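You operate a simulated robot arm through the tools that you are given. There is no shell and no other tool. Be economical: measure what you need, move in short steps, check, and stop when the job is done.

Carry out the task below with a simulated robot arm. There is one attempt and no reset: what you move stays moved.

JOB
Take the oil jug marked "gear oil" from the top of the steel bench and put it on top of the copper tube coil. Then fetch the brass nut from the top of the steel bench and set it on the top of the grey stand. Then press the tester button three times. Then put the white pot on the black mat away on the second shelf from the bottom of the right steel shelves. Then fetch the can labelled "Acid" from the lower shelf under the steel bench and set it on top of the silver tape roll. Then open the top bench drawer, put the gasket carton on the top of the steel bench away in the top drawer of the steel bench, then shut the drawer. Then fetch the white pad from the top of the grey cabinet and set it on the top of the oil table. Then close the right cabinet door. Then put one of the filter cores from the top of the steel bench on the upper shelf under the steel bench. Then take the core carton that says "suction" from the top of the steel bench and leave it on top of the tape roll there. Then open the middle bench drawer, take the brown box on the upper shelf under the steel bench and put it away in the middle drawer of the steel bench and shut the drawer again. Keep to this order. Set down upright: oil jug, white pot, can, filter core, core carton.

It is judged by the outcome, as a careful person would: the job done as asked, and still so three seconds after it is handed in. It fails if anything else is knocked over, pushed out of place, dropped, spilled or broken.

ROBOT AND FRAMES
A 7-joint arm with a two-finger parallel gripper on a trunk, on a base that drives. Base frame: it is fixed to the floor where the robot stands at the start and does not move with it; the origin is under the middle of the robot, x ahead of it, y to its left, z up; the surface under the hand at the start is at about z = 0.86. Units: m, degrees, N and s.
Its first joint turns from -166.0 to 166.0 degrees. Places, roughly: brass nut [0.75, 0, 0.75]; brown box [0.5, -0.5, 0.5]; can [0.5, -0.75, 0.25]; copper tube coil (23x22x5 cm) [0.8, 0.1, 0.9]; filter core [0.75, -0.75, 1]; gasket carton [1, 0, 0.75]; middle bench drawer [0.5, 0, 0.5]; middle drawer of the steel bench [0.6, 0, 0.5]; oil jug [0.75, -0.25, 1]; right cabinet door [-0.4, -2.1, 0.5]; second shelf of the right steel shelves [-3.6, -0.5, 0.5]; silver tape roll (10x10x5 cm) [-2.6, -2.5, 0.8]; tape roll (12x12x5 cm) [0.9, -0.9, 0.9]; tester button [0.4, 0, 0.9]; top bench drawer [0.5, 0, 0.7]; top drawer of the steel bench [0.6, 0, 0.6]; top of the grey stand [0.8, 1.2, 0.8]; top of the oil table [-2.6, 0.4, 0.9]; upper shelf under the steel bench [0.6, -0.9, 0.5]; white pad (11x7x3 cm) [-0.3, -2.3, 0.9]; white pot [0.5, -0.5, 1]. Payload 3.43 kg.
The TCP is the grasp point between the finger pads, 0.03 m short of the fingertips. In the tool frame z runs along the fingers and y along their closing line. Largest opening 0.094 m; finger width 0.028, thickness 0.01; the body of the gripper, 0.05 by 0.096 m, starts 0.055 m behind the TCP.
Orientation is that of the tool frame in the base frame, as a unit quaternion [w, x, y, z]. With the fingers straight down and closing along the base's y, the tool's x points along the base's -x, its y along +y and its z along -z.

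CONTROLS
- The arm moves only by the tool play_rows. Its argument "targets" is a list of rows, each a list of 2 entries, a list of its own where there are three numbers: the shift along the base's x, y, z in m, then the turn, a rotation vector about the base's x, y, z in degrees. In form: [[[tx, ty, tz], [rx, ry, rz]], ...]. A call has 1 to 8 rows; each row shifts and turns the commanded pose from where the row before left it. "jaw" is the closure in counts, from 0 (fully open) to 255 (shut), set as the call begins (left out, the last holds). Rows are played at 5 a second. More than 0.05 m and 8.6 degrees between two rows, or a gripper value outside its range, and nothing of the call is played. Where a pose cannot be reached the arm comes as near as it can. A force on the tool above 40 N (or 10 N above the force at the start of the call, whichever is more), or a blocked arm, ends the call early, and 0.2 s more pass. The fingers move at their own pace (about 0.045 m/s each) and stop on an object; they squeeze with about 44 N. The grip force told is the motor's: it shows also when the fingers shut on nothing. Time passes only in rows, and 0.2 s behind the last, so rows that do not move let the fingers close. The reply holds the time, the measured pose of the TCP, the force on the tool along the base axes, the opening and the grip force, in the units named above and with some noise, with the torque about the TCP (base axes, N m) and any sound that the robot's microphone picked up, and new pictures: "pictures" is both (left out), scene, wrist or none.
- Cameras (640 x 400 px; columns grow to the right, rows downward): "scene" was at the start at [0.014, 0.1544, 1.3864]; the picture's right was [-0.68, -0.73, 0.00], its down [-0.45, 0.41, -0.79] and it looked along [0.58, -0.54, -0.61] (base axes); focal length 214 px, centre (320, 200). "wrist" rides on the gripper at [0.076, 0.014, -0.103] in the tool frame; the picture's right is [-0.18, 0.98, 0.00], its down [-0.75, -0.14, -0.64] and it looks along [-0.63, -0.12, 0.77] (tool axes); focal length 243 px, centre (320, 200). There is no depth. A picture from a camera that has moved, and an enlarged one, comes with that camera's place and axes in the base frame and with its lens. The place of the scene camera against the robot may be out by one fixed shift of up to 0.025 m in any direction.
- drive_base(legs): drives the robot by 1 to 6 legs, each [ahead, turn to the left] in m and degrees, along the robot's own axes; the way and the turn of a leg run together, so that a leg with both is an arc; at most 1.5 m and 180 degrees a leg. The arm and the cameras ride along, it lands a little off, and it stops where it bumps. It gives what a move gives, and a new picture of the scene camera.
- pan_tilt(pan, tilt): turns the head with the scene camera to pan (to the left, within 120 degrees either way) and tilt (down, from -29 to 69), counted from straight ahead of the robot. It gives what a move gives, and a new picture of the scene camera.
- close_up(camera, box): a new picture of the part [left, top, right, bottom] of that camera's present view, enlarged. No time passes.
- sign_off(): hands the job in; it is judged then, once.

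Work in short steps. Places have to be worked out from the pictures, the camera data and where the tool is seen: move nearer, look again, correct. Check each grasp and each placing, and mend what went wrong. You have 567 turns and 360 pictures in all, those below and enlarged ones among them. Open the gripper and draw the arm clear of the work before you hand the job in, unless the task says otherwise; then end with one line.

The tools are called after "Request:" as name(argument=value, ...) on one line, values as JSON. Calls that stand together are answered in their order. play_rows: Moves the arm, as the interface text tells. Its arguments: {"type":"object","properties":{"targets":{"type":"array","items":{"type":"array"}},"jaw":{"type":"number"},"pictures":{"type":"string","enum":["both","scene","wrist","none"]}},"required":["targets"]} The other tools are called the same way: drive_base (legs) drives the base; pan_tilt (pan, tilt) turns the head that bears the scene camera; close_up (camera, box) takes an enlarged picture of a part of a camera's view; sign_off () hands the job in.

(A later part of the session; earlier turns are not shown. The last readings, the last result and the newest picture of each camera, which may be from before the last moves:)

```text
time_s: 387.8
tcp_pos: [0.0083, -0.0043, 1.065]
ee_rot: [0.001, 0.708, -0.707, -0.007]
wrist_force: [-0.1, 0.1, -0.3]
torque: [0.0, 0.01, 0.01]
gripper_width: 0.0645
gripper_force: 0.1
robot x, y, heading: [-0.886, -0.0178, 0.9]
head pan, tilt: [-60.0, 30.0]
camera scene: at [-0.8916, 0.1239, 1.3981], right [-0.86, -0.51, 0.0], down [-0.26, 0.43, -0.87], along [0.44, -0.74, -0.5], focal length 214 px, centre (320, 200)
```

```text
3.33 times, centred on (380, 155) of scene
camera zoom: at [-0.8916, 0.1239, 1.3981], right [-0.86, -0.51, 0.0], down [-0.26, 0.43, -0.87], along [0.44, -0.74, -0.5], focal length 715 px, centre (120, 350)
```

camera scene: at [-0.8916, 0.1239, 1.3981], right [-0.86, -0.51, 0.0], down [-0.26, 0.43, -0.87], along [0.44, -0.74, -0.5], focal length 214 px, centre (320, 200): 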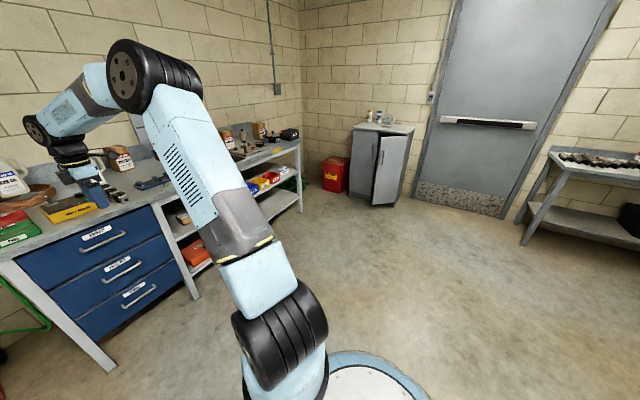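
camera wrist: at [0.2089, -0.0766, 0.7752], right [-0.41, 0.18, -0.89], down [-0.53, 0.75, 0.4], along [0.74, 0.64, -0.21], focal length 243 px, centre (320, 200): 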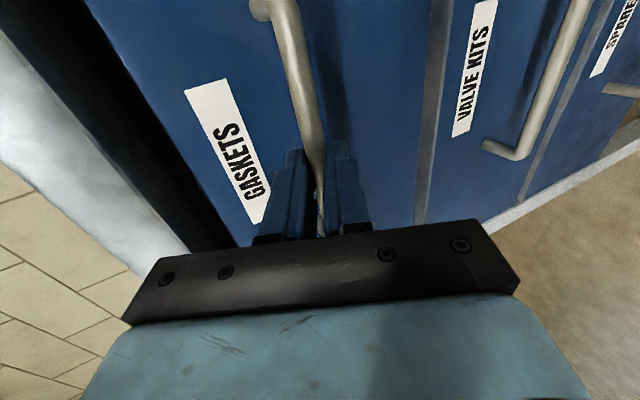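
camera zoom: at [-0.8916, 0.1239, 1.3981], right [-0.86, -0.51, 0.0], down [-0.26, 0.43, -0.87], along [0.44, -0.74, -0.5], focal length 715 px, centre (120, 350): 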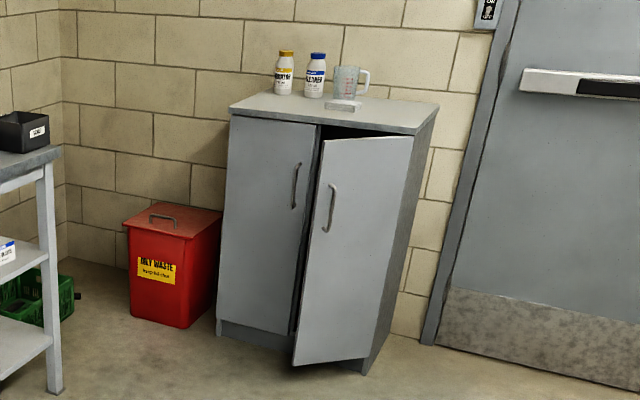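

The white pad lies at the cabinet's top front (~[-0.25, -2.48]); right door is ajar. I drive to face the cabinet.

Request:
drive_base(legs=[[0, -35], [0, -34]])

Request:
drive_base(legs=[[1.3, 0]])

```text
time_s: 392.4
tcp_pos: [-0.5587, -0.8461, 1.0655]
ee_rot: [0.001, -0.181, 0.983, 0.007]
wrist_force: [-0.2, 0.6, 0.8]
torque: [-0.03, -0.01, -0.04]
gripper_width: 0.0644
gripper_force: 0.1
robot x, y, heading: [-0.806, 0.0209, -65.8]
head pan, tilt: [-60.0, 30.0]
stopped in leg 2: the robot was blocked; the commanded pose is now the measured one
camera scene: at [-0.6581, 0.077, 1.3981], right [-0.81, 0.58, 0.0], down [0.29, 0.41, -0.87], along [-0.51, -0.7, -0.5], focal length 214 px, centre (320, 200)
```

scene: 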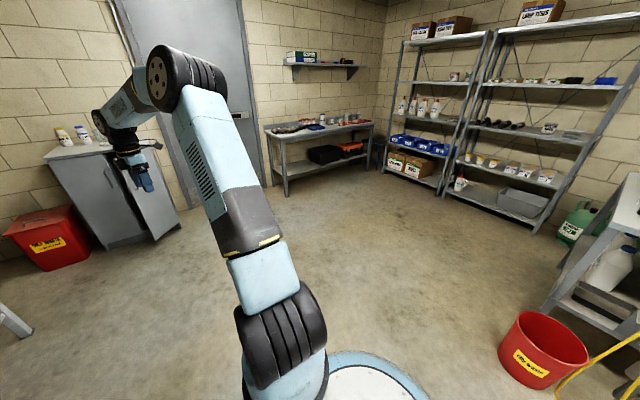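

```text
time_s: 399.0
tcp_pos: [-0.0772, -2.033, 1.0661]
ee_rot: [0.002, -0.166, 0.986, 0.006]
wrist_force: [0.1, 0.3, 0.2]
torque: [0.04, -0.01, -0.02]
gripper_width: 0.0647
gripper_force: 0.0
robot x, y, heading: [-0.2958, -1.1624, -67.7]
head pan, tilt: [-60.0, 30.0]
camera scene: at [-0.1468, -1.1078, 1.3981], right [-0.79, 0.61, 0.0], down [0.3, 0.4, -0.87], along [-0.53, -0.69, -0.5], focal length 214 px, centre (320, 200)
```

scene: 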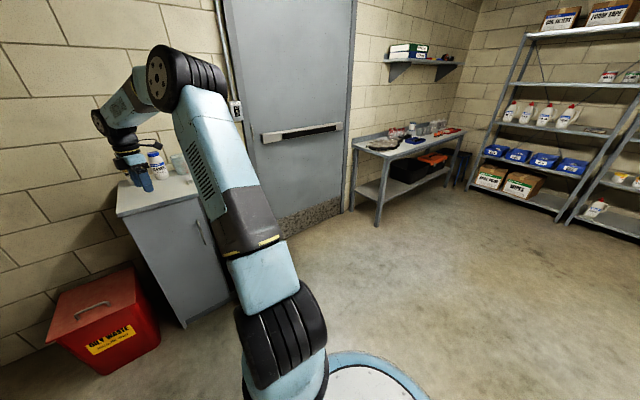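

Request:
drive_base(legs=[[0, -22]])

Request:
pan_tilt(pan=0, tilt=40)

Request:
play_rows(targets=[[[0, 0, 0.03], [0, 0, 0]], [[0, 0, 0.03], [0, 0, 0]], [[0, 0, 0], [0, 0, 0]]], pictures="wrist")

```text
time_s: 400.7
tcp_pos: [-0.4272, -2.0512, 1.0669]
ee_rot: [0.003, 0.029, 1.0, 0.006]
wrist_force: [-0.3, 0.0, -0.3]
torque: [-0.01, 0.01, -0.03]
gripper_width: 0.0642
gripper_force: 0.0
robot x, y, heading: [-0.2693, -1.1638, -89.7]
head pan, tilt: [-60.0, 30.0]
camera scene: at [-0.0992, -1.1665, 1.3981], right [-0.5, 0.86, 0.0], down [0.43, 0.25, -0.87], along [-0.75, -0.44, -0.5], focal length 214 px, centre (320, 200)
```

scene: 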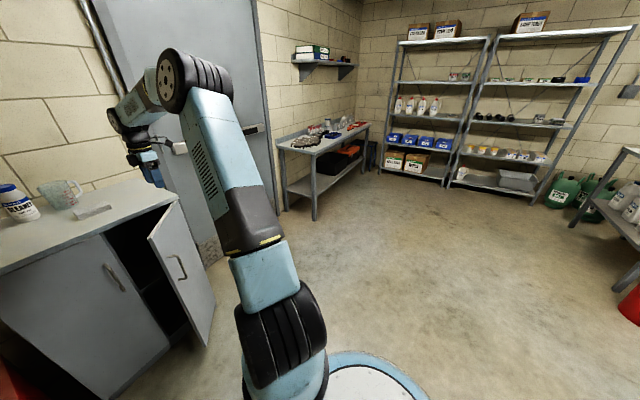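

```text
time_s: 402.0
tcp_pos: [-0.427, -2.0528, 1.0662]
ee_rot: [0.002, 0.029, 1.0, 0.006]
wrist_force: [0.0, 0.1, 0.3]
torque: [0.01, 0.01, 0.03]
gripper_width: 0.0645
gripper_force: 0.1
robot x, y, heading: [-0.2668, -1.1657, -89.9]
head pan, tilt: [0.0, 40.0]
camera scene: at [-0.0207, -1.2053, 1.3827], right [-1.0, 0.0, 0.0], down [0.0, 0.64, -0.77], along [0.0, -0.77, -0.64], focal length 214 px, centre (320, 200)
```

scene: 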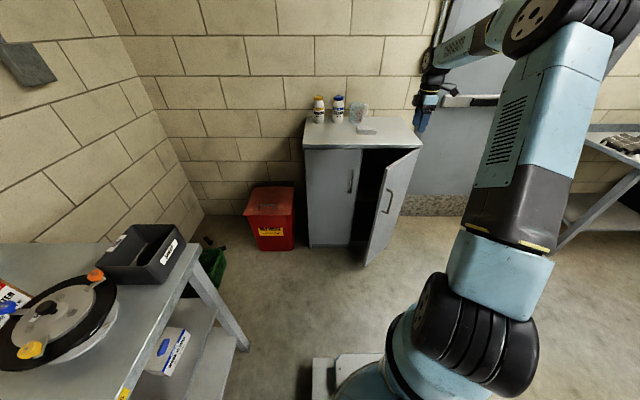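

```text
time_s: 402.8
tcp_pos: [-0.4254, -2.0509, 1.1262]
ee_rot: [0.003, 0.029, 1.0, 0.006]
wrist_force: [0.4, -0.1, -0.3]
torque: [-0.02, 0.03, -0.02]
gripper_width: 0.0648
gripper_force: 0.0
robot x, y, heading: [-0.2676, -1.1575, -89.9]
head pan, tilt: [0.0, 40.0]
camera wrist: at [-0.5014, -2.0328, 1.2279], right [0.24, 0.97, 0.01], down [0.74, -0.19, 0.64], along [0.63, -0.15, -0.77], focal length 243 px, centre (320, 200)
```

wrist: 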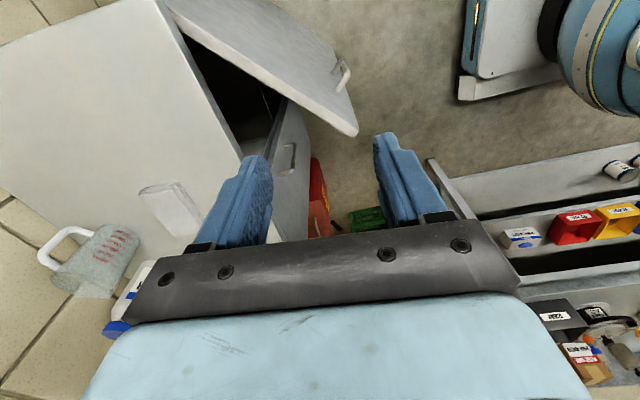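

Pad at about [-0.28, -2.38]; the door's free edge is near [-0.33, -2.01]. I drive 0.33 m closer and look from above.

Request:
drive_base(legs=[[0.33, 0]])

Request:
play_rows(targets=[[[-0.02, 0.01, 0.02], [0, 0, 0]], [[0, 0, 0], [0, 0, 0]]], jaw=0, pictures="wrist")

```text
time_s: 405.0
tcp_pos: [-0.418, -2.3855, 1.1257]
ee_rot: [0.002, 0.026, 1.0, 0.006]
wrist_force: [0.6, 0.4, -0.4]
torque: [-0.02, -0.02, 0.03]
gripper_width: 0.0647
gripper_force: 0.1
robot x, y, heading: [-0.2642, -1.4945, -89.7]
head pan, tilt: [0.0, 40.0]
camera scene: at [-0.018, -1.5376, 1.3827], right [-1.0, -0.01, 0.0], down [-0.01, 0.64, -0.77], along [0.01, -0.77, -0.64], focal length 214 px, centre (320, 200)
```

scene: 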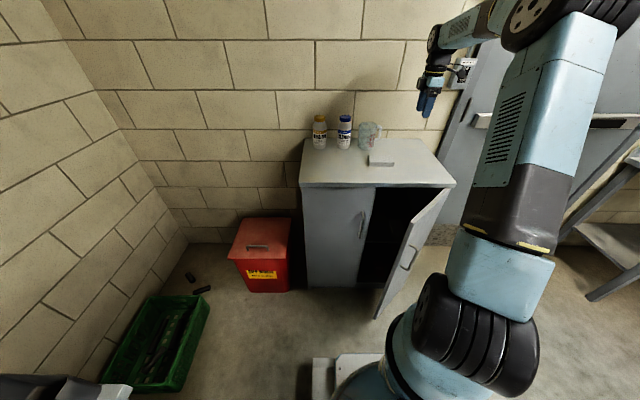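

```text
time_s: 405.6
tcp_pos: [-0.4403, -2.3737, 1.146]
ee_rot: [0.003, 0.026, 1.0, 0.006]
wrist_force: [-0.1, -0.2, -0.2]
torque: [0.02, 0.0, 0.0]
gripper_width: 0.094
gripper_force: 0.1
robot x, y, heading: [-0.264, -1.4965, -89.4]
head pan, tilt: [0.0, 40.0]
camera wrist: at [-0.515, -2.3566, 1.2478], right [0.24, 0.97, 0.01], down [0.74, -0.19, 0.64], along [0.63, -0.14, -0.76], focal length 243 px, centre (320, 200)
```

wrist: 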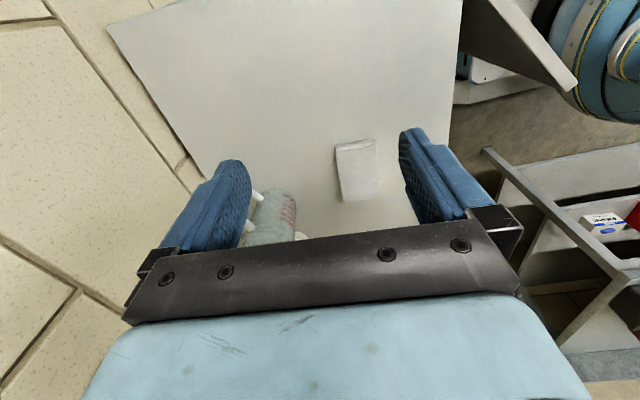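

Pad top at [-0.289, -2.342, 0.915], 7 cm across y. I move above it and descend.

Request:
play_rows(targets=[[[0.045, 0.01, 0], [0, 0, 0]], [[0.045, 0.01, 0], [0, 0, 0]], [[0.045, 0.01, 0], [0, 0, 0]], [[0.016, 0.002, -0.04], [0, 0, 0]], [[0, 0, -0.04], [0, 0, 0]], [[0, 0, -0.04], [0, 0, 0]], [[0, 0, 0], [0, 0, 0]]], pictures="wrist")

```text
time_s: 407.2
tcp_pos: [-0.2869, -2.3458, 1.0247]
ee_rot: [0.003, 0.027, 1.0, 0.006]
wrist_force: [-0.1, -0.7, -0.3]
torque: [0.0, 0.01, -0.01]
gripper_width: 0.0938
gripper_force: 0.1
robot x, y, heading: [-0.2639, -1.4961, -89.4]
head pan, tilt: [0.0, 40.0]
camera wrist: at [-0.3625, -2.3284, 1.1266], right [0.24, 0.97, 0.01], down [0.74, -0.19, 0.64], along [0.63, -0.14, -0.77], focal length 243 px, centre (320, 200)
```

wrist: 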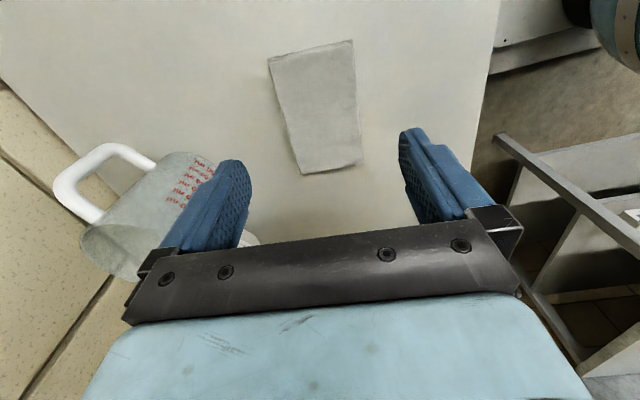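

Aligned; the measuring jug is ~4 cm beyond the left finger. Slightly reduce opening and descend.

Request:
play_rows(targets=[[[-0.003, 0.001, -0.04], [0, 0, 0]], [[0, 0, -0.035], [0, 0, 0]], [[0, 0, -0.02], [0, 0, 0]], [[0, 0, 0], [0, 0, 0]]], jaw=22, pictures="wrist")

```text
time_s: 408.2
tcp_pos: [-0.2897, -2.3383, 0.9316]
ee_rot: [0.003, 0.027, 1.0, 0.006]
wrist_force: [-0.7, 0.8, 9.6]
torque: [-0.46, 0.18, -0.05]
gripper_width: 0.0855
gripper_force: 0.0
robot x, y, heading: [-0.262, -1.4946, -89.4]
head pan, tilt: [0.0, 40.0]
camera wrist: at [-0.365, -2.321, 1.0324], right [0.24, 0.97, 0.01], down [0.74, -0.19, 0.64], along [0.63, -0.14, -0.76], focal length 243 px, centre (320, 200)
```

wrist: 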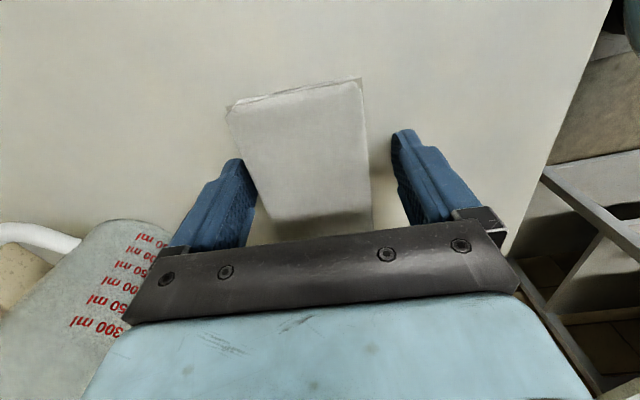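

The left finger is touching the pad's edge. Raise, shift 8 mm to -y, and lower again.

Request:
play_rows(targets=[[[0, 0, 0.02], [0, 0, 0]], [[0, -0.008, 0.01], [0, 0, 0]], [[0, 0, 0], [0, 0, 0]]], jaw=5, pictures="wrist")

```text
time_s: 409.0
tcp_pos: [-0.2888, -2.3472, 0.9601]
ee_rot: [0.002, 0.026, 1.0, 0.005]
wrist_force: [0.2, 0.8, -1.4]
torque: [0.0, -0.01, 0.02]
gripper_width: 0.0922
gripper_force: 0.0
robot x, y, heading: [-0.2619, -1.4948, -89.3]
head pan, tilt: [0.0, 40.0]
camera wrist: at [-0.3645, -2.3309, 1.0624], right [0.24, 0.97, 0.01], down [0.74, -0.19, 0.64], along [0.63, -0.14, -0.76], focal length 243 px, centre (320, 200)
```

wrist: 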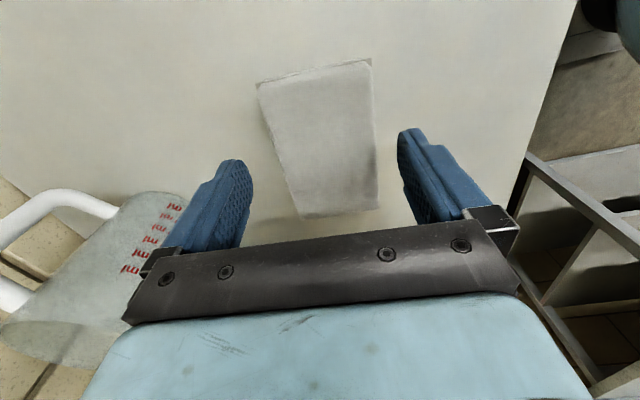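

Centred now. Lower and grip.

Request:
play_rows(targets=[[[0, 0, -0.02], [0, 0, 0]], [[0, 0, -0.012], [0, 0, 0]], [[0, 0, -0.006], [0, 0, 0]], [[0, 0, 0], [0, 0, 0]]], pictures="none")

Request:
play_rows(targets=[[[0, 0, 0], [0, 0, 0]], [[0, 0, 0], [0, 0, 0]], [[0, 0, 0], [0, 0, 0]], [[0, 0, 0], [0, 0, 0]], [[0, 0, 0.03], [0, 0, 0]], [[0, 0, 0.04], [0, 0, 0]], [[0, 0, 0], [0, 0, 0]]], jaw=255, pictures="wrist")

```text
time_s: 409.9
tcp_pos: [-0.2883, -2.3515, 0.9296]
ee_rot: [0.003, 0.026, 1.0, 0.0]
wrist_force: [0.5, 1.7, 7.7]
torque: [-0.35, 0.13, -0.08]
gripper_width: 0.091
gripper_force: 0.1
robot x, y, heading: [-0.2654, -1.494, -89.3]
head pan, tilt: [0.0, 40.0]
stopped in row 4: the force on the tool passed its limit at 46 N (the readings are from after the stop); the commanded pose is now the measured one
```

```text
time_s: 411.5
tcp_pos: [-0.2899, -2.3514, 0.9997]
ee_rot: [0.002, 0.026, 1.0, 0.002]
wrist_force: [-0.1, -0.1, -1.1]
torque: [0.0, -0.02, 0.03]
gripper_width: 0.0645
gripper_force: 44.4
robot x, y, heading: [-0.2646, -1.4988, -89.4]
head pan, tilt: [0.0, 40.0]
camera wrist: at [-0.3661, -2.3343, 1.1013], right [0.24, 0.97, 0.0], down [0.74, -0.18, 0.65], along [0.63, -0.15, -0.76], focal length 243 px, centre (320, 200)
```

wrist: 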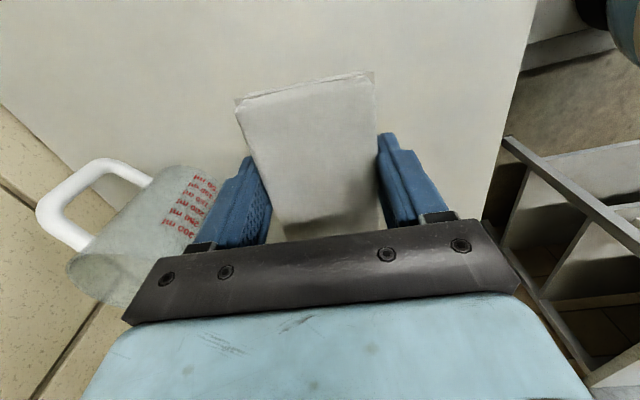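

Pad gripped. I lift, back away from the cabinet and draw the arm in.

Request:
play_rows(targets=[[[0, 0, 0.05], [0, 0, 0]], [[0, 0, 0.05], [0, 0, 0]], [[0, 0.03, 0.03], [0, 0, 0]], [[0, 0.045, 0], [0, 0, 0]], [[0, 0.045, 0], [0, 0, 0]], [[0, 0.045, 0], [0, 0, 0]], [[0, 0.04, 0], [0, 0, 0]]], pictures="none")

Request:
drive_base(legs=[[-0.5, 0], [0, -35], [0, -35]])

Request:
drive_base(legs=[[0, -34]])

```text
time_s: 413.1
tcp_pos: [-0.2919, -2.147, 1.1311]
ee_rot: [0.002, 0.026, 1.0, 0.002]
wrist_force: [0.1, 0.5, -0.6]
torque: [-0.01, 0.02, -0.02]
gripper_width: 0.0644
gripper_force: 43.7
robot x, y, heading: [-0.2605, -1.498, -89.4]
head pan, tilt: [0.0, 40.0]
```

```text
time_s: 419.7
tcp_pos: [-0.8887, -1.2124, 1.1299]
ee_rot: [0.004, 0.58, 0.815, -0.001]
wrist_force: [-0.2, -0.2, -1.0]
torque: [0.05, 0.06, 0.02]
gripper_width: 0.0644
gripper_force: 44.6
robot x, y, heading: [-0.2396, -1.0644, -159.4]
head pan, tilt: [0.0, 40.0]
stopped in leg 3: the robot was blocked; the commanded pose is now the measured one
camera scene: at [-0.1735, -1.3126, 1.3827], right [-0.35, 0.94, 0.0], down [0.6, 0.23, -0.77], along [-0.72, -0.27, -0.64], focal length 214 px, centre (320, 200)
```

scene: 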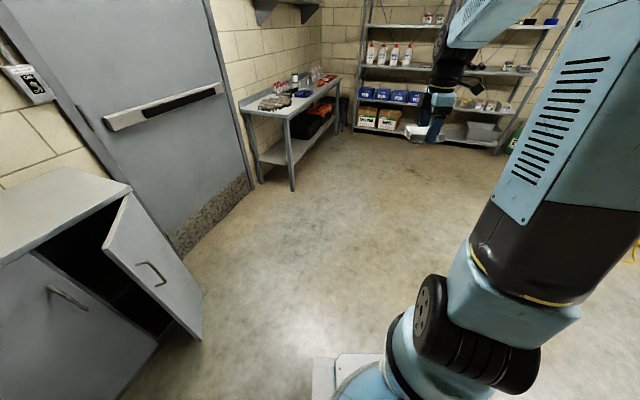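

```text
time_s: 421.9
tcp_pos: [-0.8521, -0.8198, 1.1307]
ee_rot: [0.004, 0.797, 0.605, -0.002]
wrist_force: [0.3, -0.5, 0.8]
torque: [0.01, -0.03, 0.04]
gripper_width: 0.0643
gripper_force: 43.7
robot x, y, heading: [-0.2458, -1.1058, 166.0]
head pan, tilt: [0.0, 40.0]
camera scene: at [-0.32, -1.3453, 1.3827], right [0.25, 0.97, 0.0], down [0.62, -0.16, -0.77], along [-0.74, 0.19, -0.64], focal length 214 px, centre (320, 200)
```

scene: 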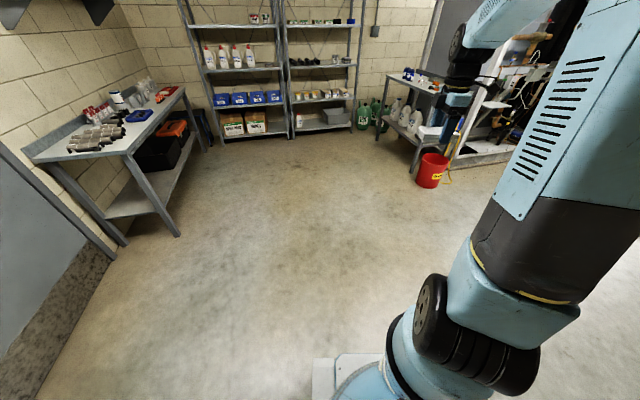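

Clear way. Drive across and turn right to face the oil table.

Request:
drive_base(legs=[[1.2, -1.5], [1.1, 0], [0, -25]])

Request:
drive_base(legs=[[0, -25]])

```text
time_s: 434.6
tcp_pos: [-2.8021, 0.0795, 1.131]
ee_rot: [0.003, 0.919, 0.393, -0.003]
wrist_force: [0.1, 0.4, -0.3]
torque: [0.01, 0.01, -0.03]
gripper_width: 0.0644
gripper_force: 44.1
robot x, y, heading: [-2.4229, -0.478, 137.6]
head pan, tilt: [0.0, 40.0]
camera scene: at [-2.5905, -0.6544, 1.3827], right [0.67, 0.74, 0.0], down [0.48, -0.43, -0.77], along [-0.57, 0.52, -0.64], focal length 214 px, centre (320, 200)
```

scene: 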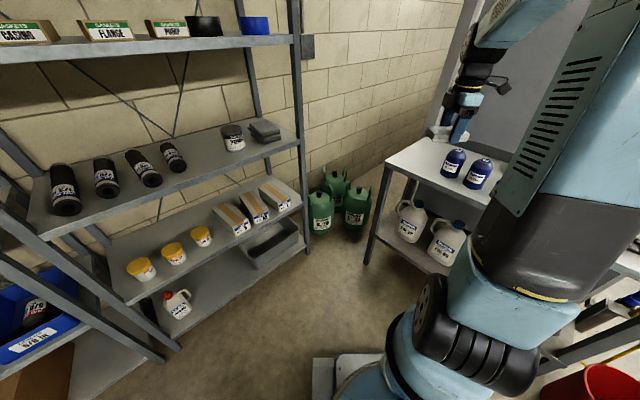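

```text
time_s: 436.5
tcp_pos: [-2.5274, 0.1909, 1.1319]
ee_rot: [0.002, 0.983, 0.183, -0.003]
wrist_force: [-0.5, 0.3, -1.1]
torque: [-0.01, -0.01, -0.01]
gripper_width: 0.0643
gripper_force: 43.6
robot x, y, heading: [-2.4508, -0.4895, 112.4]
head pan, tilt: [0.0, 40.0]
camera scene: at [-2.6688, -0.5729, 1.3827], right [0.92, 0.38, 0.0], down [0.25, -0.59, -0.77], along [-0.29, 0.71, -0.64], focal length 214 px, centre (320, 200)
```

scene: 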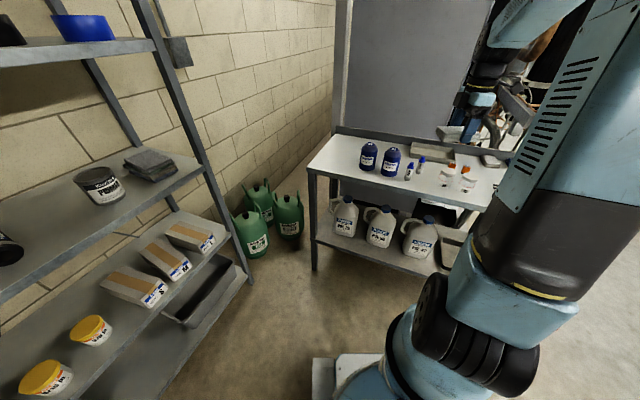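

Good. I zoom on the table top to choose the spot.

Request:
close_up(camera="scene", box=[290, 110, 530, 230])

```text
2.67 times, centred on (410, 170) of scene
camera zoom: at [-2.6688, -0.5729, 1.3827], right [0.92, 0.38, 0.0], down [0.25, -0.59, -0.77], along [-0.29, 0.71, -0.64], focal length 572 px, centre (80, 280)
```

zoom: 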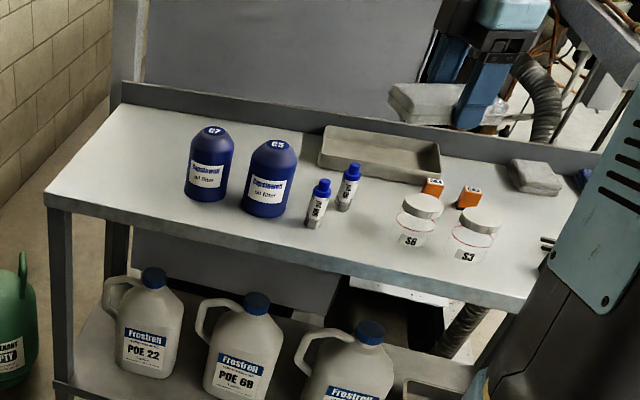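

The left end of the table top is free around [-2.945, 0.37]. I move in 0.15 m and carry the pad over it.

Request:
drive_base(legs=[[0.15, 0]])

Request:
play_rows(targets=[[[-0.045, 0, 0], [0, 0, 0]], [[-0.045, 0, 0], [0, 0, 0]], [[-0.045, 0, 0], [0, 0, 0]], [[-0.045, 0, 0], [0, 0, 0]], [[-0.045, 0, 0], [0, 0, 0]], [[-0.045, 0.01, 0], [0, 0, 0]], [[-0.045, 0.01, 0], [0, 0, 0]], [[-0.045, 0.01, 0], [0, 0, 0]]], pictures="both")

```text
time_s: 437.9
tcp_pos: [-2.5865, 0.327, 1.1311]
ee_rot: [0.003, 0.983, 0.183, -0.003]
wrist_force: [1.0, 0.0, -0.6]
torque: [0.02, 0.01, 0.01]
gripper_width: 0.0646
gripper_force: 44.1
robot x, y, heading: [-2.5049, -0.3535, 112.5]
head pan, tilt: [0.0, 40.0]
camera scene: at [-2.7262, -0.4348, 1.3827], right [0.92, 0.38, 0.0], down [0.25, -0.59, -0.77], along [-0.29, 0.71, -0.64], focal length 214 px, centre (320, 200)
```

scene: 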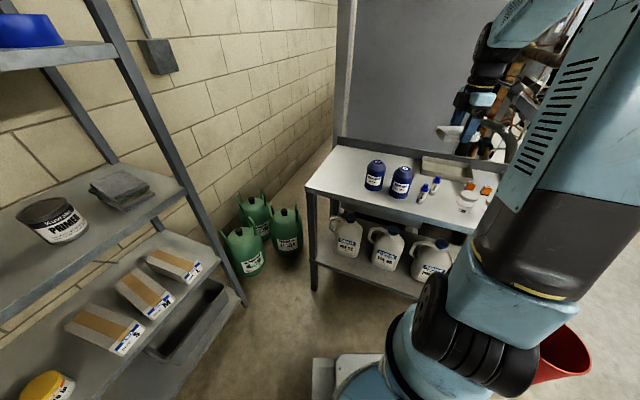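

```text
time_s: 439.6
tcp_pos: [-2.9467, 0.3604, 1.1317]
ee_rot: [0.002, 0.983, 0.183, -0.003]
wrist_force: [0.8, 0.6, -0.8]
torque: [0.01, 0.04, -0.01]
gripper_width: 0.0646
gripper_force: 44.6
robot x, y, heading: [-2.5081, -0.3523, 112.7]
head pan, tilt: [0.0, 40.0]
camera scene: at [-2.7258, -0.4348, 1.3828], right [0.92, 0.38, 0.0], down [0.25, -0.59, -0.77], along [-0.29, 0.71, -0.64], focal length 214 px, centre (320, 200)
camera wrist: at [-2.8697, 0.3748, 1.2337], right [0.18, -0.98, 0.0], down [-0.75, -0.14, 0.65], along [-0.64, -0.12, -0.76], focal length 243 px, centre (320, 200)
```

scene: 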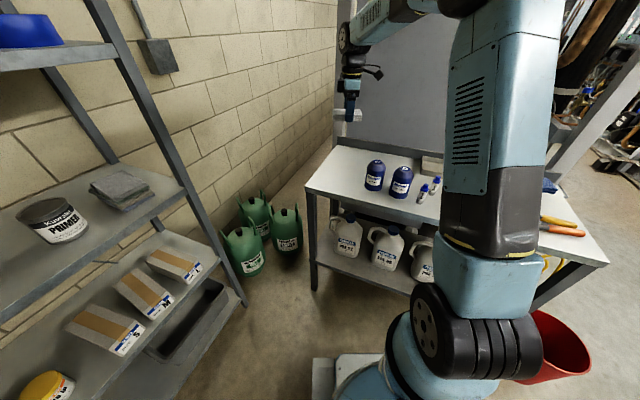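
wrist: 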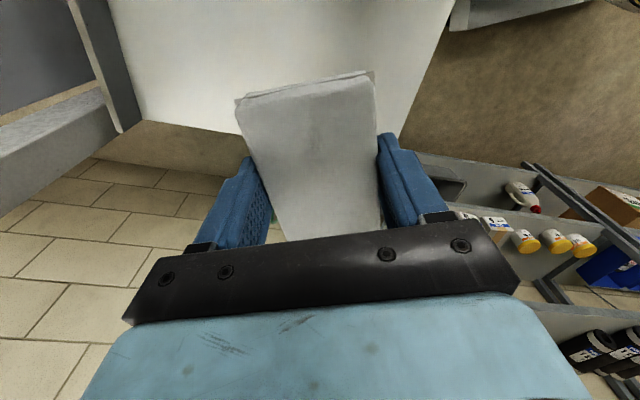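

To keep the wrist camera clear of the blue jug I shift to y≈0.43, then lower.

Request:
play_rows(targets=[[[-0.008, 0.035, -0.02], [0, 0, 0]], [[0, 0.035, -0.03], [0, 0, 0]], [[0, 0, -0.045], [0, 0, 0]], [[0, 0, -0.045], [0, 0, 0]], [[0, 0, -0.04], [0, 0, 0]], [[0, 0, 0], [0, 0, 0]]], pictures="both")

```text
time_s: 441.1
tcp_pos: [-2.9528, 0.4259, 0.9544]
ee_rot: [0.002, 0.983, 0.182, -0.003]
wrist_force: [0.1, -0.5, -0.2]
torque: [0.0, 0.01, 0.01]
gripper_width: 0.0646
gripper_force: 44.3
robot x, y, heading: [-2.5117, -0.352, 112.5]
head pan, tilt: [0.0, 40.0]
camera scene: at [-2.7263, -0.4345, 1.3827], right [0.92, 0.38, 0.0], down [0.25, -0.59, -0.77], along [-0.29, 0.71, -0.64], focal length 214 px, centre (320, 200)
camera wrist: at [-2.877, 0.4411, 1.0562], right [0.18, -0.98, 0.0], down [-0.75, -0.14, 0.65], along [-0.63, -0.12, -0.76], focal length 243 px, centre (320, 200)
```

scene: 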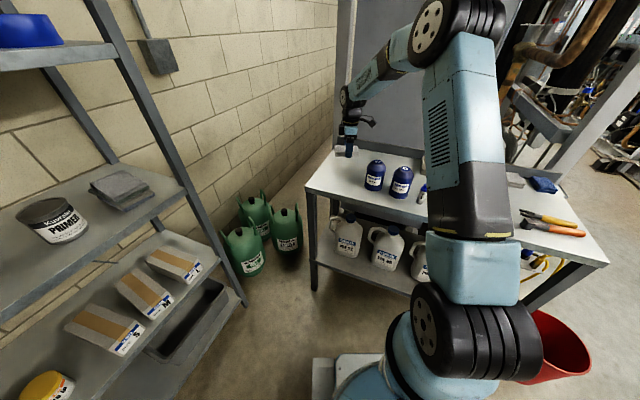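
wrist: 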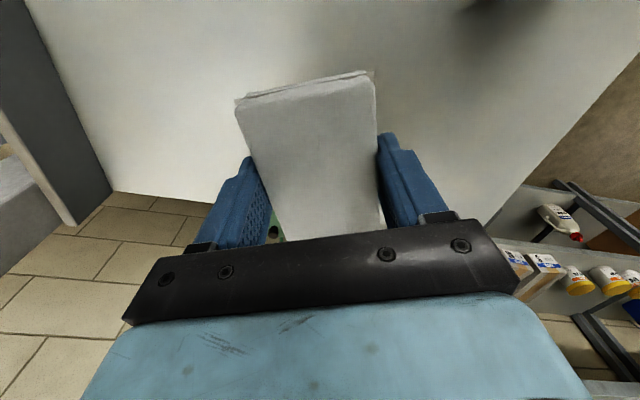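

Request:
play_rows(targets=[[[0, 0, -0.03], [0, 0, 0]], [[0, 0, -0.025], [0, 0, 0]], [[0, 0, -0.01], [0, 0, 0]], [[0, 0, -0.004], [0, 0, 0]], [[0, 0, 0], [0, 0, 0]]], pictures="none")

```text
time_s: 442.0
tcp_pos: [-2.9554, 0.4299, 0.8899]
ee_rot: [-0.001, 0.983, 0.183, -0.003]
wrist_force: [4.3, -8.1, 12.0]
torque: [-0.63, -0.46, -0.08]
gripper_width: 0.0647
gripper_force: 44.2
robot x, y, heading: [-2.5132, -0.3488, 112.3]
head pan, tilt: [0.0, 40.0]
stopped in row 4: the force on the tool passed its limit at 46 N (the readings are from after the stop); the commanded pose is now the measured one
```

Contact. Release and rise.

Request:
play_rows(targets=[[[0, 0, 0], [0, 0, 0]], [[0, 0, 0], [0, 0, 0]], [[0, 0, 0], [0, 0, 0]], [[0, 0, 0.04], [0, 0, 0]], [[0, 0, 0.05], [0, 0, 0]], [[0, 0, 0.05], [0, 0, 0]], [[0, 0, 0.05], [0, 0, 0]], [[0, 0, 0], [0, 0, 0]]], jaw=20, pictures="wrist")

```text
time_s: 443.8
tcp_pos: [-2.9565, 0.4278, 1.0804]
ee_rot: [0.0, 0.983, 0.183, -0.004]
wrist_force: [-0.1, 0.6, -1.2]
torque: [-0.04, -0.01, 0.01]
gripper_width: 0.0866
gripper_force: 0.0
robot x, y, heading: [-2.5065, -0.349, 112.9]
head pan, tilt: [0.0, 40.0]
camera wrist: at [-2.8785, 0.4419, 1.1821], right [0.18, -0.98, 0.0], down [-0.75, -0.14, 0.65], along [-0.64, -0.12, -0.76], focal length 243 px, centre (320, 200)
```

wrist: 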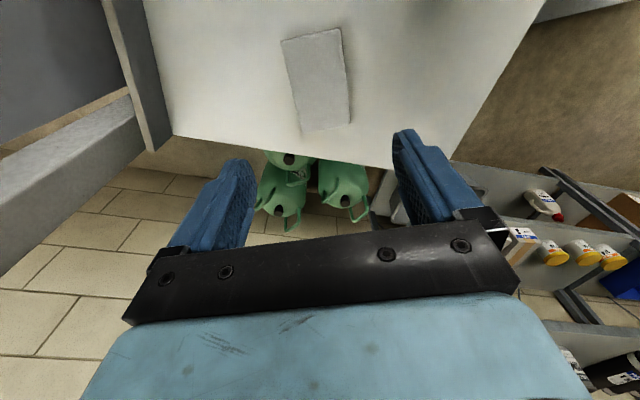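

The pad lies on the table. Next the cabinet door: I draw the arm in over the jugs, back off and turn around.

Request:
play_rows(targets=[[[0, 0, 0.05], [0, 0, 0]], [[0.02, -0.04, 0.02], [0, 0, 0]], [[0.025, -0.043, 0], [0, 0, 0]], [[0.025, -0.043, 0], [0, 0, 0]], [[0.025, -0.043, 0], [0, 0, 0]], [[0.025, -0.043, 0], [0, 0, 0]], [[0.025, -0.043, 0], [0, 0, 0]]], jaw=255, pictures="none")

Request:
drive_base(legs=[[-0.4, 0], [0, -36], [0, -36]])

Request:
drive_base(legs=[[0, -36], [0, -36]])

```text
time_s: 445.4
tcp_pos: [-2.8122, 0.1748, 1.1496]
ee_rot: [0.0, 0.983, 0.183, -0.003]
wrist_force: [-0.8, 0.8, -0.5]
torque: [-0.03, -0.02, -0.01]
gripper_width: 0.0001
gripper_force: 33.4
robot x, y, heading: [-2.5117, -0.3537, 112.5]
head pan, tilt: [0.0, 40.0]
```

```text
time_s: 451.4
tcp_pos: [-2.0172, -0.2161, 1.1513]
ee_rot: [-0.003, 0.93, -0.368, -0.003]
wrist_force: [0.1, 0.4, -0.1]
torque: [-0.02, 0.0, -0.02]
gripper_width: 0.0003
gripper_force: 32.0
robot x, y, heading: [-2.4141, -0.6781, 46.0]
head pan, tilt: [0.0, 40.0]
stopped in leg 3: the robot was blocked; the commanded pose is now the measured one
camera scene: at [-2.5543, -0.5105, 1.3827], right [0.72, -0.69, 0.0], down [-0.45, -0.46, -0.77], along [0.53, 0.55, -0.64], focal length 214 px, centre (320, 200)
```

scene: 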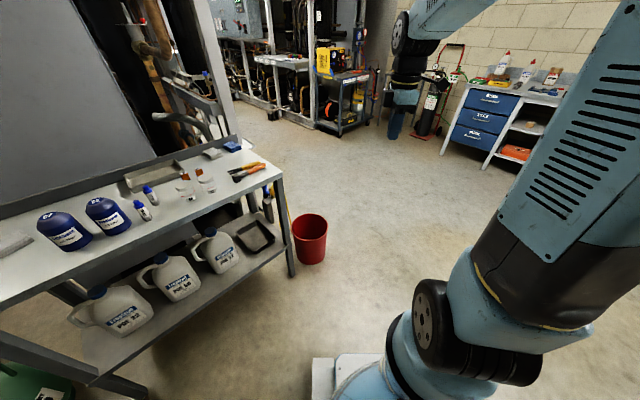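

```text
time_s: 455.0
tcp_pos: [-1.8196, -0.7825, 1.1513]
ee_rot: [0.003, -0.623, 0.783, 0.002]
wrist_force: [0.3, 0.5, 0.7]
torque: [-0.03, 0.02, 0.0]
gripper_width: 0.0
gripper_force: 32.8
robot x, y, heading: [-2.4034, -0.6033, -13.4]
head pan, tilt: [0.0, 40.0]
stopped in leg 2: the robot was blocked; the commanded pose is now the measured one
camera scene: at [-2.3127, -0.4021, 1.3826], right [-0.23, -0.97, 0.0], down [-0.63, 0.15, -0.77], along [0.75, -0.18, -0.64], focal length 214 px, centre (320, 200)
```

scene: 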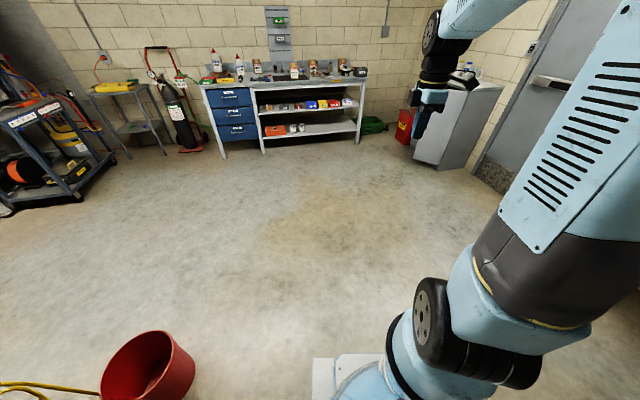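

Request:
drive_base(legs=[[0, -13], [0.9, 0], [0.88, 0]])

Request:
drive_base(legs=[[0, -33]])

```text
time_s: 465.0
tcp_pos: [-0.2723, -1.6886, 1.1514]
ee_rot: [0.003, -0.534, 0.845, 0.001]
wrist_force: [-0.1, -1.2, 1.0]
torque: [0.0, -0.05, 0.01]
gripper_width: 0.0
gripper_force: 33.0
robot x, y, heading: [-0.8024, -1.3868, -25.9]
head pan, tilt: [0.0, 40.0]
camera scene: at [-0.6653, -1.2072, 1.3827], right [-0.44, -0.9, 0.0], down [-0.58, 0.28, -0.77], along [0.69, -0.33, -0.64], focal length 214 px, centre (320, 200)
```

scene: 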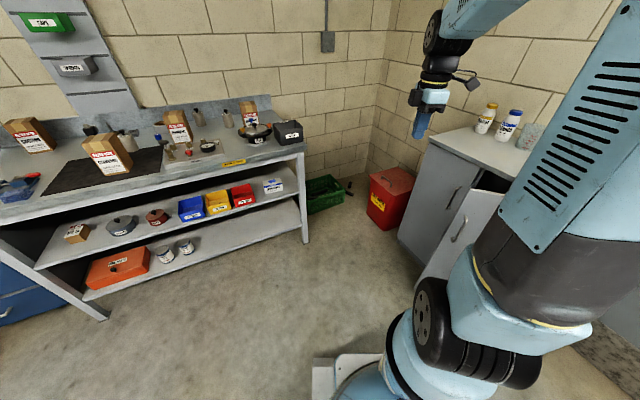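

```text
time_s: 467.2
tcp_pos: [-0.5238, -1.9326, 1.1523]
ee_rot: [0.004, -0.267, 0.964, 0.0]
wrist_force: [-0.1, -0.1, 0.2]
torque: [0.03, -0.01, -0.04]
gripper_width: 0.0002
gripper_force: 33.5
robot x, y, heading: [-0.7686, -1.3735, -59.1]
head pan, tilt: [0.0, 40.0]
camera scene: at [-0.5433, -1.2919, 1.3827], right [-0.86, -0.51, 0.0], down [-0.33, 0.55, -0.77], along [0.39, -0.66, -0.64], focal length 214 px, centre (320, 200)
```

scene: 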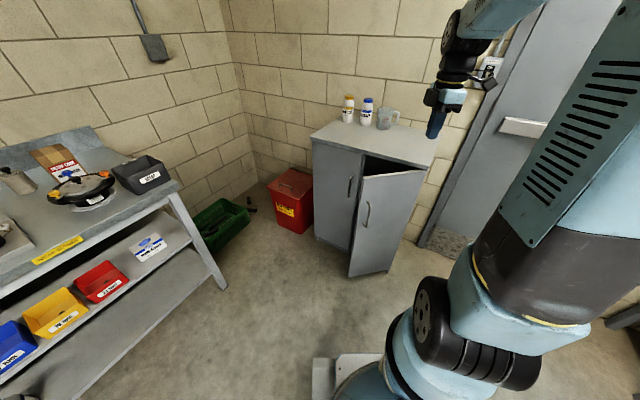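

Door free edge ≈ [-0.32, -2.04], hinge ≈ [-0.53, -2.25]. I pitch the closed hand forward and bring it to the outer side of the door at z≈0.78.

Request:
play_rows(targets=[[[0, 0, -0.03], [-7.2, -4.15, 0]], [[0, 0, -0.03], [-7.2, -4.15, 0]], [[0, 0, -0.03], [-7.2, -4.15, 0]], [[0, 0, -0.03], [-7.2, -4.15, 0]], [[0, 0, -0.03], [-7.2, -4.15, 0]], [[0, 0, -0.03], [-7.2, -4.15, 0]], [[0.01, 0, -0.045], [0, 0, 0]], [[0.01, 0, -0.045], [0, 0, 0]]], pictures="none")

Request:
play_rows(targets=[[[0.02, -0.01, -0.04], [0, 0, 0]], [[0.02, -0.02, -0.04], [0, 0, 0]], [[0.02, -0.02, -0.02], [0, 0, 0]], [[0, 0, 0], [0, 0, 0]]], pictures="both")

```text
time_s: 469.2
tcp_pos: [-0.8898, -1.9685, 0.9537]
ee_rot: [-0.061, 0.122, 0.894, -0.427]
wrist_force: [0.0, 0.0, -0.4]
torque: [-0.01, -0.05, 0.03]
gripper_width: 0.0001
gripper_force: 33.0
out of reach, approached as far as the arm can: row 5, 6, 7, 8
robot x, y, heading: [-0.7685, -1.3719, -59.0]
head pan, tilt: [0.0, 40.0]
stopped in row 8: the arm was blocked; the commanded pose is now the measured one
```

```text
time_s: 470.2
tcp_pos: [-0.8334, -2.0289, 0.855]
ee_rot: [-0.061, 0.122, 0.894, -0.426]
wrist_force: [0.2, 0.2, 0.0]
torque: [-0.01, 0.0, -0.04]
gripper_width: 0.0
gripper_force: 32.8
out of reach, approached as far as the arm can: row 1
robot x, y, heading: [-0.769, -1.3711, -59.0]
head pan, tilt: [0.0, 40.0]
camera scene: at [-0.5434, -1.2919, 1.3827], right [-0.86, -0.51, 0.0], down [-0.33, 0.55, -0.77], along [0.39, -0.66, -0.64], focal length 214 px, centre (320, 200)
camera wrist: at [-0.8823, -1.9216, 0.9082], right [0.34, 0.55, -0.77], down [0.84, 0.19, 0.51], along [0.42, -0.82, -0.39], focal length 243 px, centre (320, 200)
```

scene: 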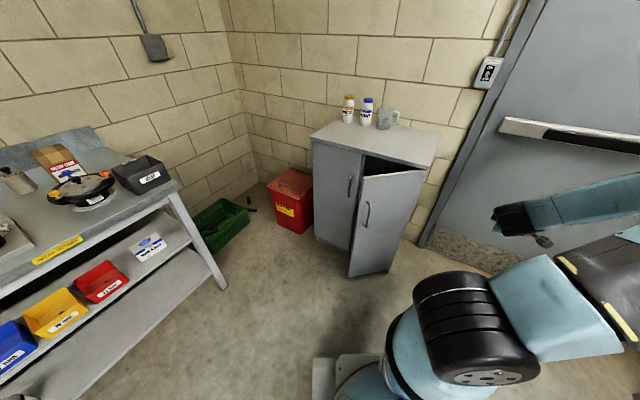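
wrist: 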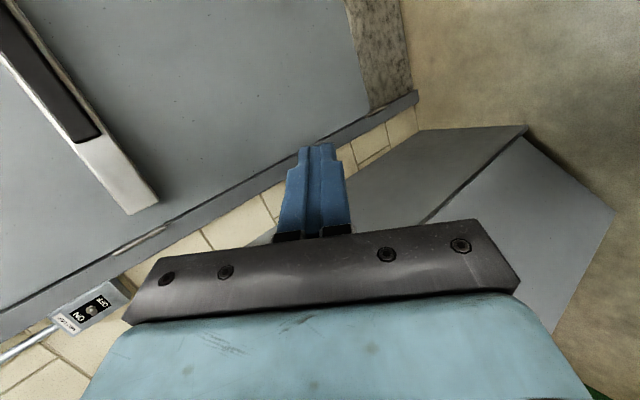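

The arm jumped to the right side but is in free space, pointing at the cabinet region. I bring it over toward the door's outer face.

Request:
play_rows(targets=[[[0.045, 0.01, 0.0], [0, 0, 0]], [[0.045, 0.01, 0.0], [0, 0, 0]], [[0.045, 0.01, 0.0], [0, 0, 0]], [[0.045, 0.0, 0.0], [0, 0, 0]], [[0.045, 0.0, 0.0], [0, 0, 0]], [[0.045, 0.0, 0.0], [0, 0, 0]], [[0.045, 0, 0], [0, 0, 0]], [[0, 0, 0], [0, 0, 0]]], pictures="both")

```text
time_s: 472.0
tcp_pos: [-0.5175, -2.0168, 0.8528]
ee_rot: [-0.06, 0.122, 0.895, -0.426]
wrist_force: [-0.8, 0.0, -0.4]
torque: [0.02, -0.01, -0.03]
gripper_width: 0.0003
gripper_force: 32.6
out of reach, approached as far as the arm can: row 2, 3
robot x, y, heading: [-0.7668, -1.371, -59.4]
head pan, tilt: [0.0, 40.0]
camera scene: at [-0.5432, -1.2922, 1.3827], right [-0.86, -0.51, 0.0], down [-0.33, 0.55, -0.77], along [0.39, -0.66, -0.64], focal length 214 px, centre (320, 200)
camera wrist: at [-0.5667, -1.9095, 0.9073], right [0.34, 0.55, -0.76], down [0.84, 0.19, 0.51], along [0.42, -0.82, -0.39], focal length 243 px, centre (320, 200)
```

scene: 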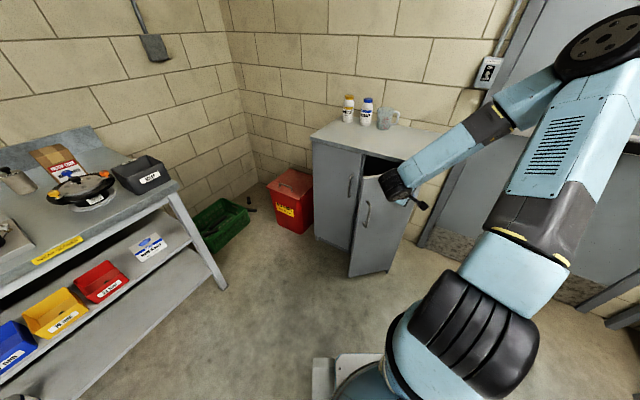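
wrist: 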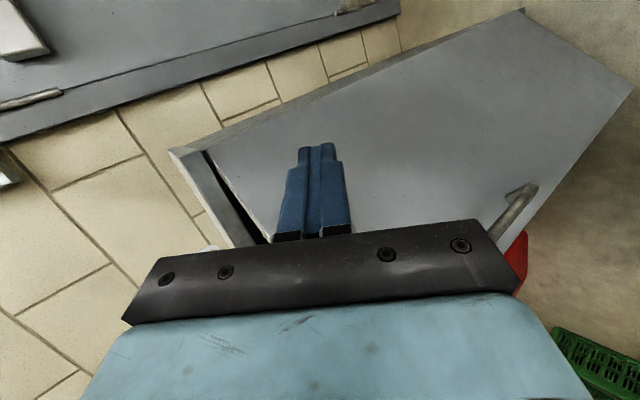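

Now the hand is in front of the door's outer face. I lower to z≈0.79 and approach the contact point near the free edge.

Request:
play_rows(targets=[[[0, 0, -0.03], [0, 0, 0]], [[0, 0, -0.03], [0, 0, 0]], [[0.03, 0, 0], [0, 0, 0]], [[0.03, 0, 0], [0, 0, 0]], [[0.03, 0, 0], [0, 0, 0]], [[0, 0, 0], [0, 0, 0]]], pictures="wrist")

```text
time_s: 473.4
tcp_pos: [-0.427, -2.0152, 0.7957]
ee_rot: [-0.061, 0.122, 0.894, -0.426]
wrist_force: [1.4, -1.0, 0.3]
torque: [0.01, -0.02, 0.02]
gripper_width: 0.0
gripper_force: 33.0
robot x, y, heading: [-0.7647, -1.3741, -59.0]
head pan, tilt: [0.0, 40.0]
camera wrist: at [-0.4762, -1.9089, 0.8491], right [0.34, 0.55, -0.76], down [0.84, 0.19, 0.51], along [0.42, -0.82, -0.39], focal length 243 px, centre (320, 200)
```

wrist: 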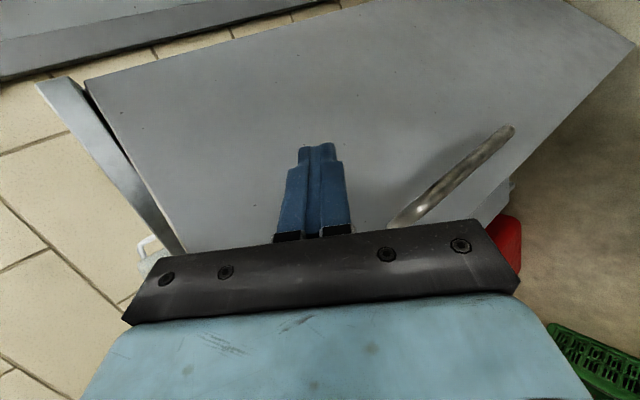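

Handle top is just below my fingertips' level. I raise 15 mm and push the door along its arc.

Request:
play_rows(targets=[[[0.02, -0.01, 0.015], [0, 0, 0]], [[0.017, -0.009, 0], [0, 0, 0]], [[0.02, -0.02, 0], [0, 0, 0]], [[0.02, -0.02, 0], [0, 0, 0]], [[0.016, -0.026, 0], [0, 0, 0]]], pictures="wrist")

```text
time_s: 474.6
tcp_pos: [-0.3351, -2.1028, 0.8126]
ee_rot: [-0.061, 0.122, 0.894, -0.426]
wrist_force: [0.1, 0.1, 0.9]
torque: [0.01, 0.02, 0.03]
gripper_width: 0.0
gripper_force: 32.9
robot x, y, heading: [-0.7658, -1.3701, -59.0]
head pan, tilt: [0.0, 40.0]
camera wrist: at [-0.3844, -1.9972, 0.8665], right [0.34, 0.55, -0.76], down [0.84, 0.19, 0.51], along [0.42, -0.82, -0.39], focal length 243 px, centre (320, 200)
```

wrist: 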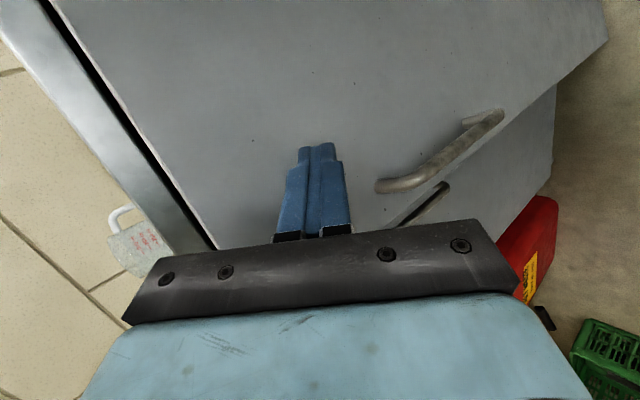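

The door is swinging shut. Continue along the arc.

Request:
play_rows(targets=[[[0.015, -0.026, 0], [0, 0, 0]], [[0.008, -0.023, 0], [0, 0, 0]], [[0.007, -0.023, 0], [0, 0, 0]], [[0.004, -0.02, 0], [0, 0, 0]], [[0, -0.012, 0], [0, 0, 0]]], pictures="wrist")

```text
time_s: 475.5
tcp_pos: [-0.3036, -2.1738, 0.811]
ee_rot: [-0.063, 0.121, 0.895, -0.425]
wrist_force: [-10.6, 18.9, 10.2]
torque: [-0.09, 0.04, -0.23]
gripper_width: 0.0003
gripper_force: 32.4
robot x, y, heading: [-0.7671, -1.3706, -59.1]
head pan, tilt: [0.0, 40.0]
stopped in row 4: the force on the tool passed its limit at 62 N (the readings are from after the stop); the commanded pose is now the measured one
camera wrist: at [-0.3517, -2.0677, 0.8647], right [0.34, 0.55, -0.76], down [0.84, 0.19, 0.51], along [0.42, -0.81, -0.4], focal length 243 px, centre (320, 200)
```

wrist: 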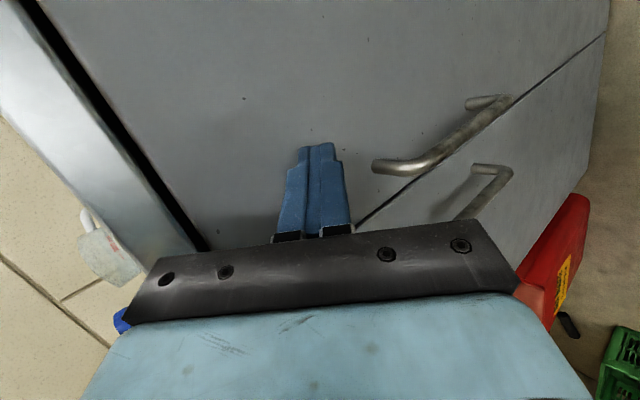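

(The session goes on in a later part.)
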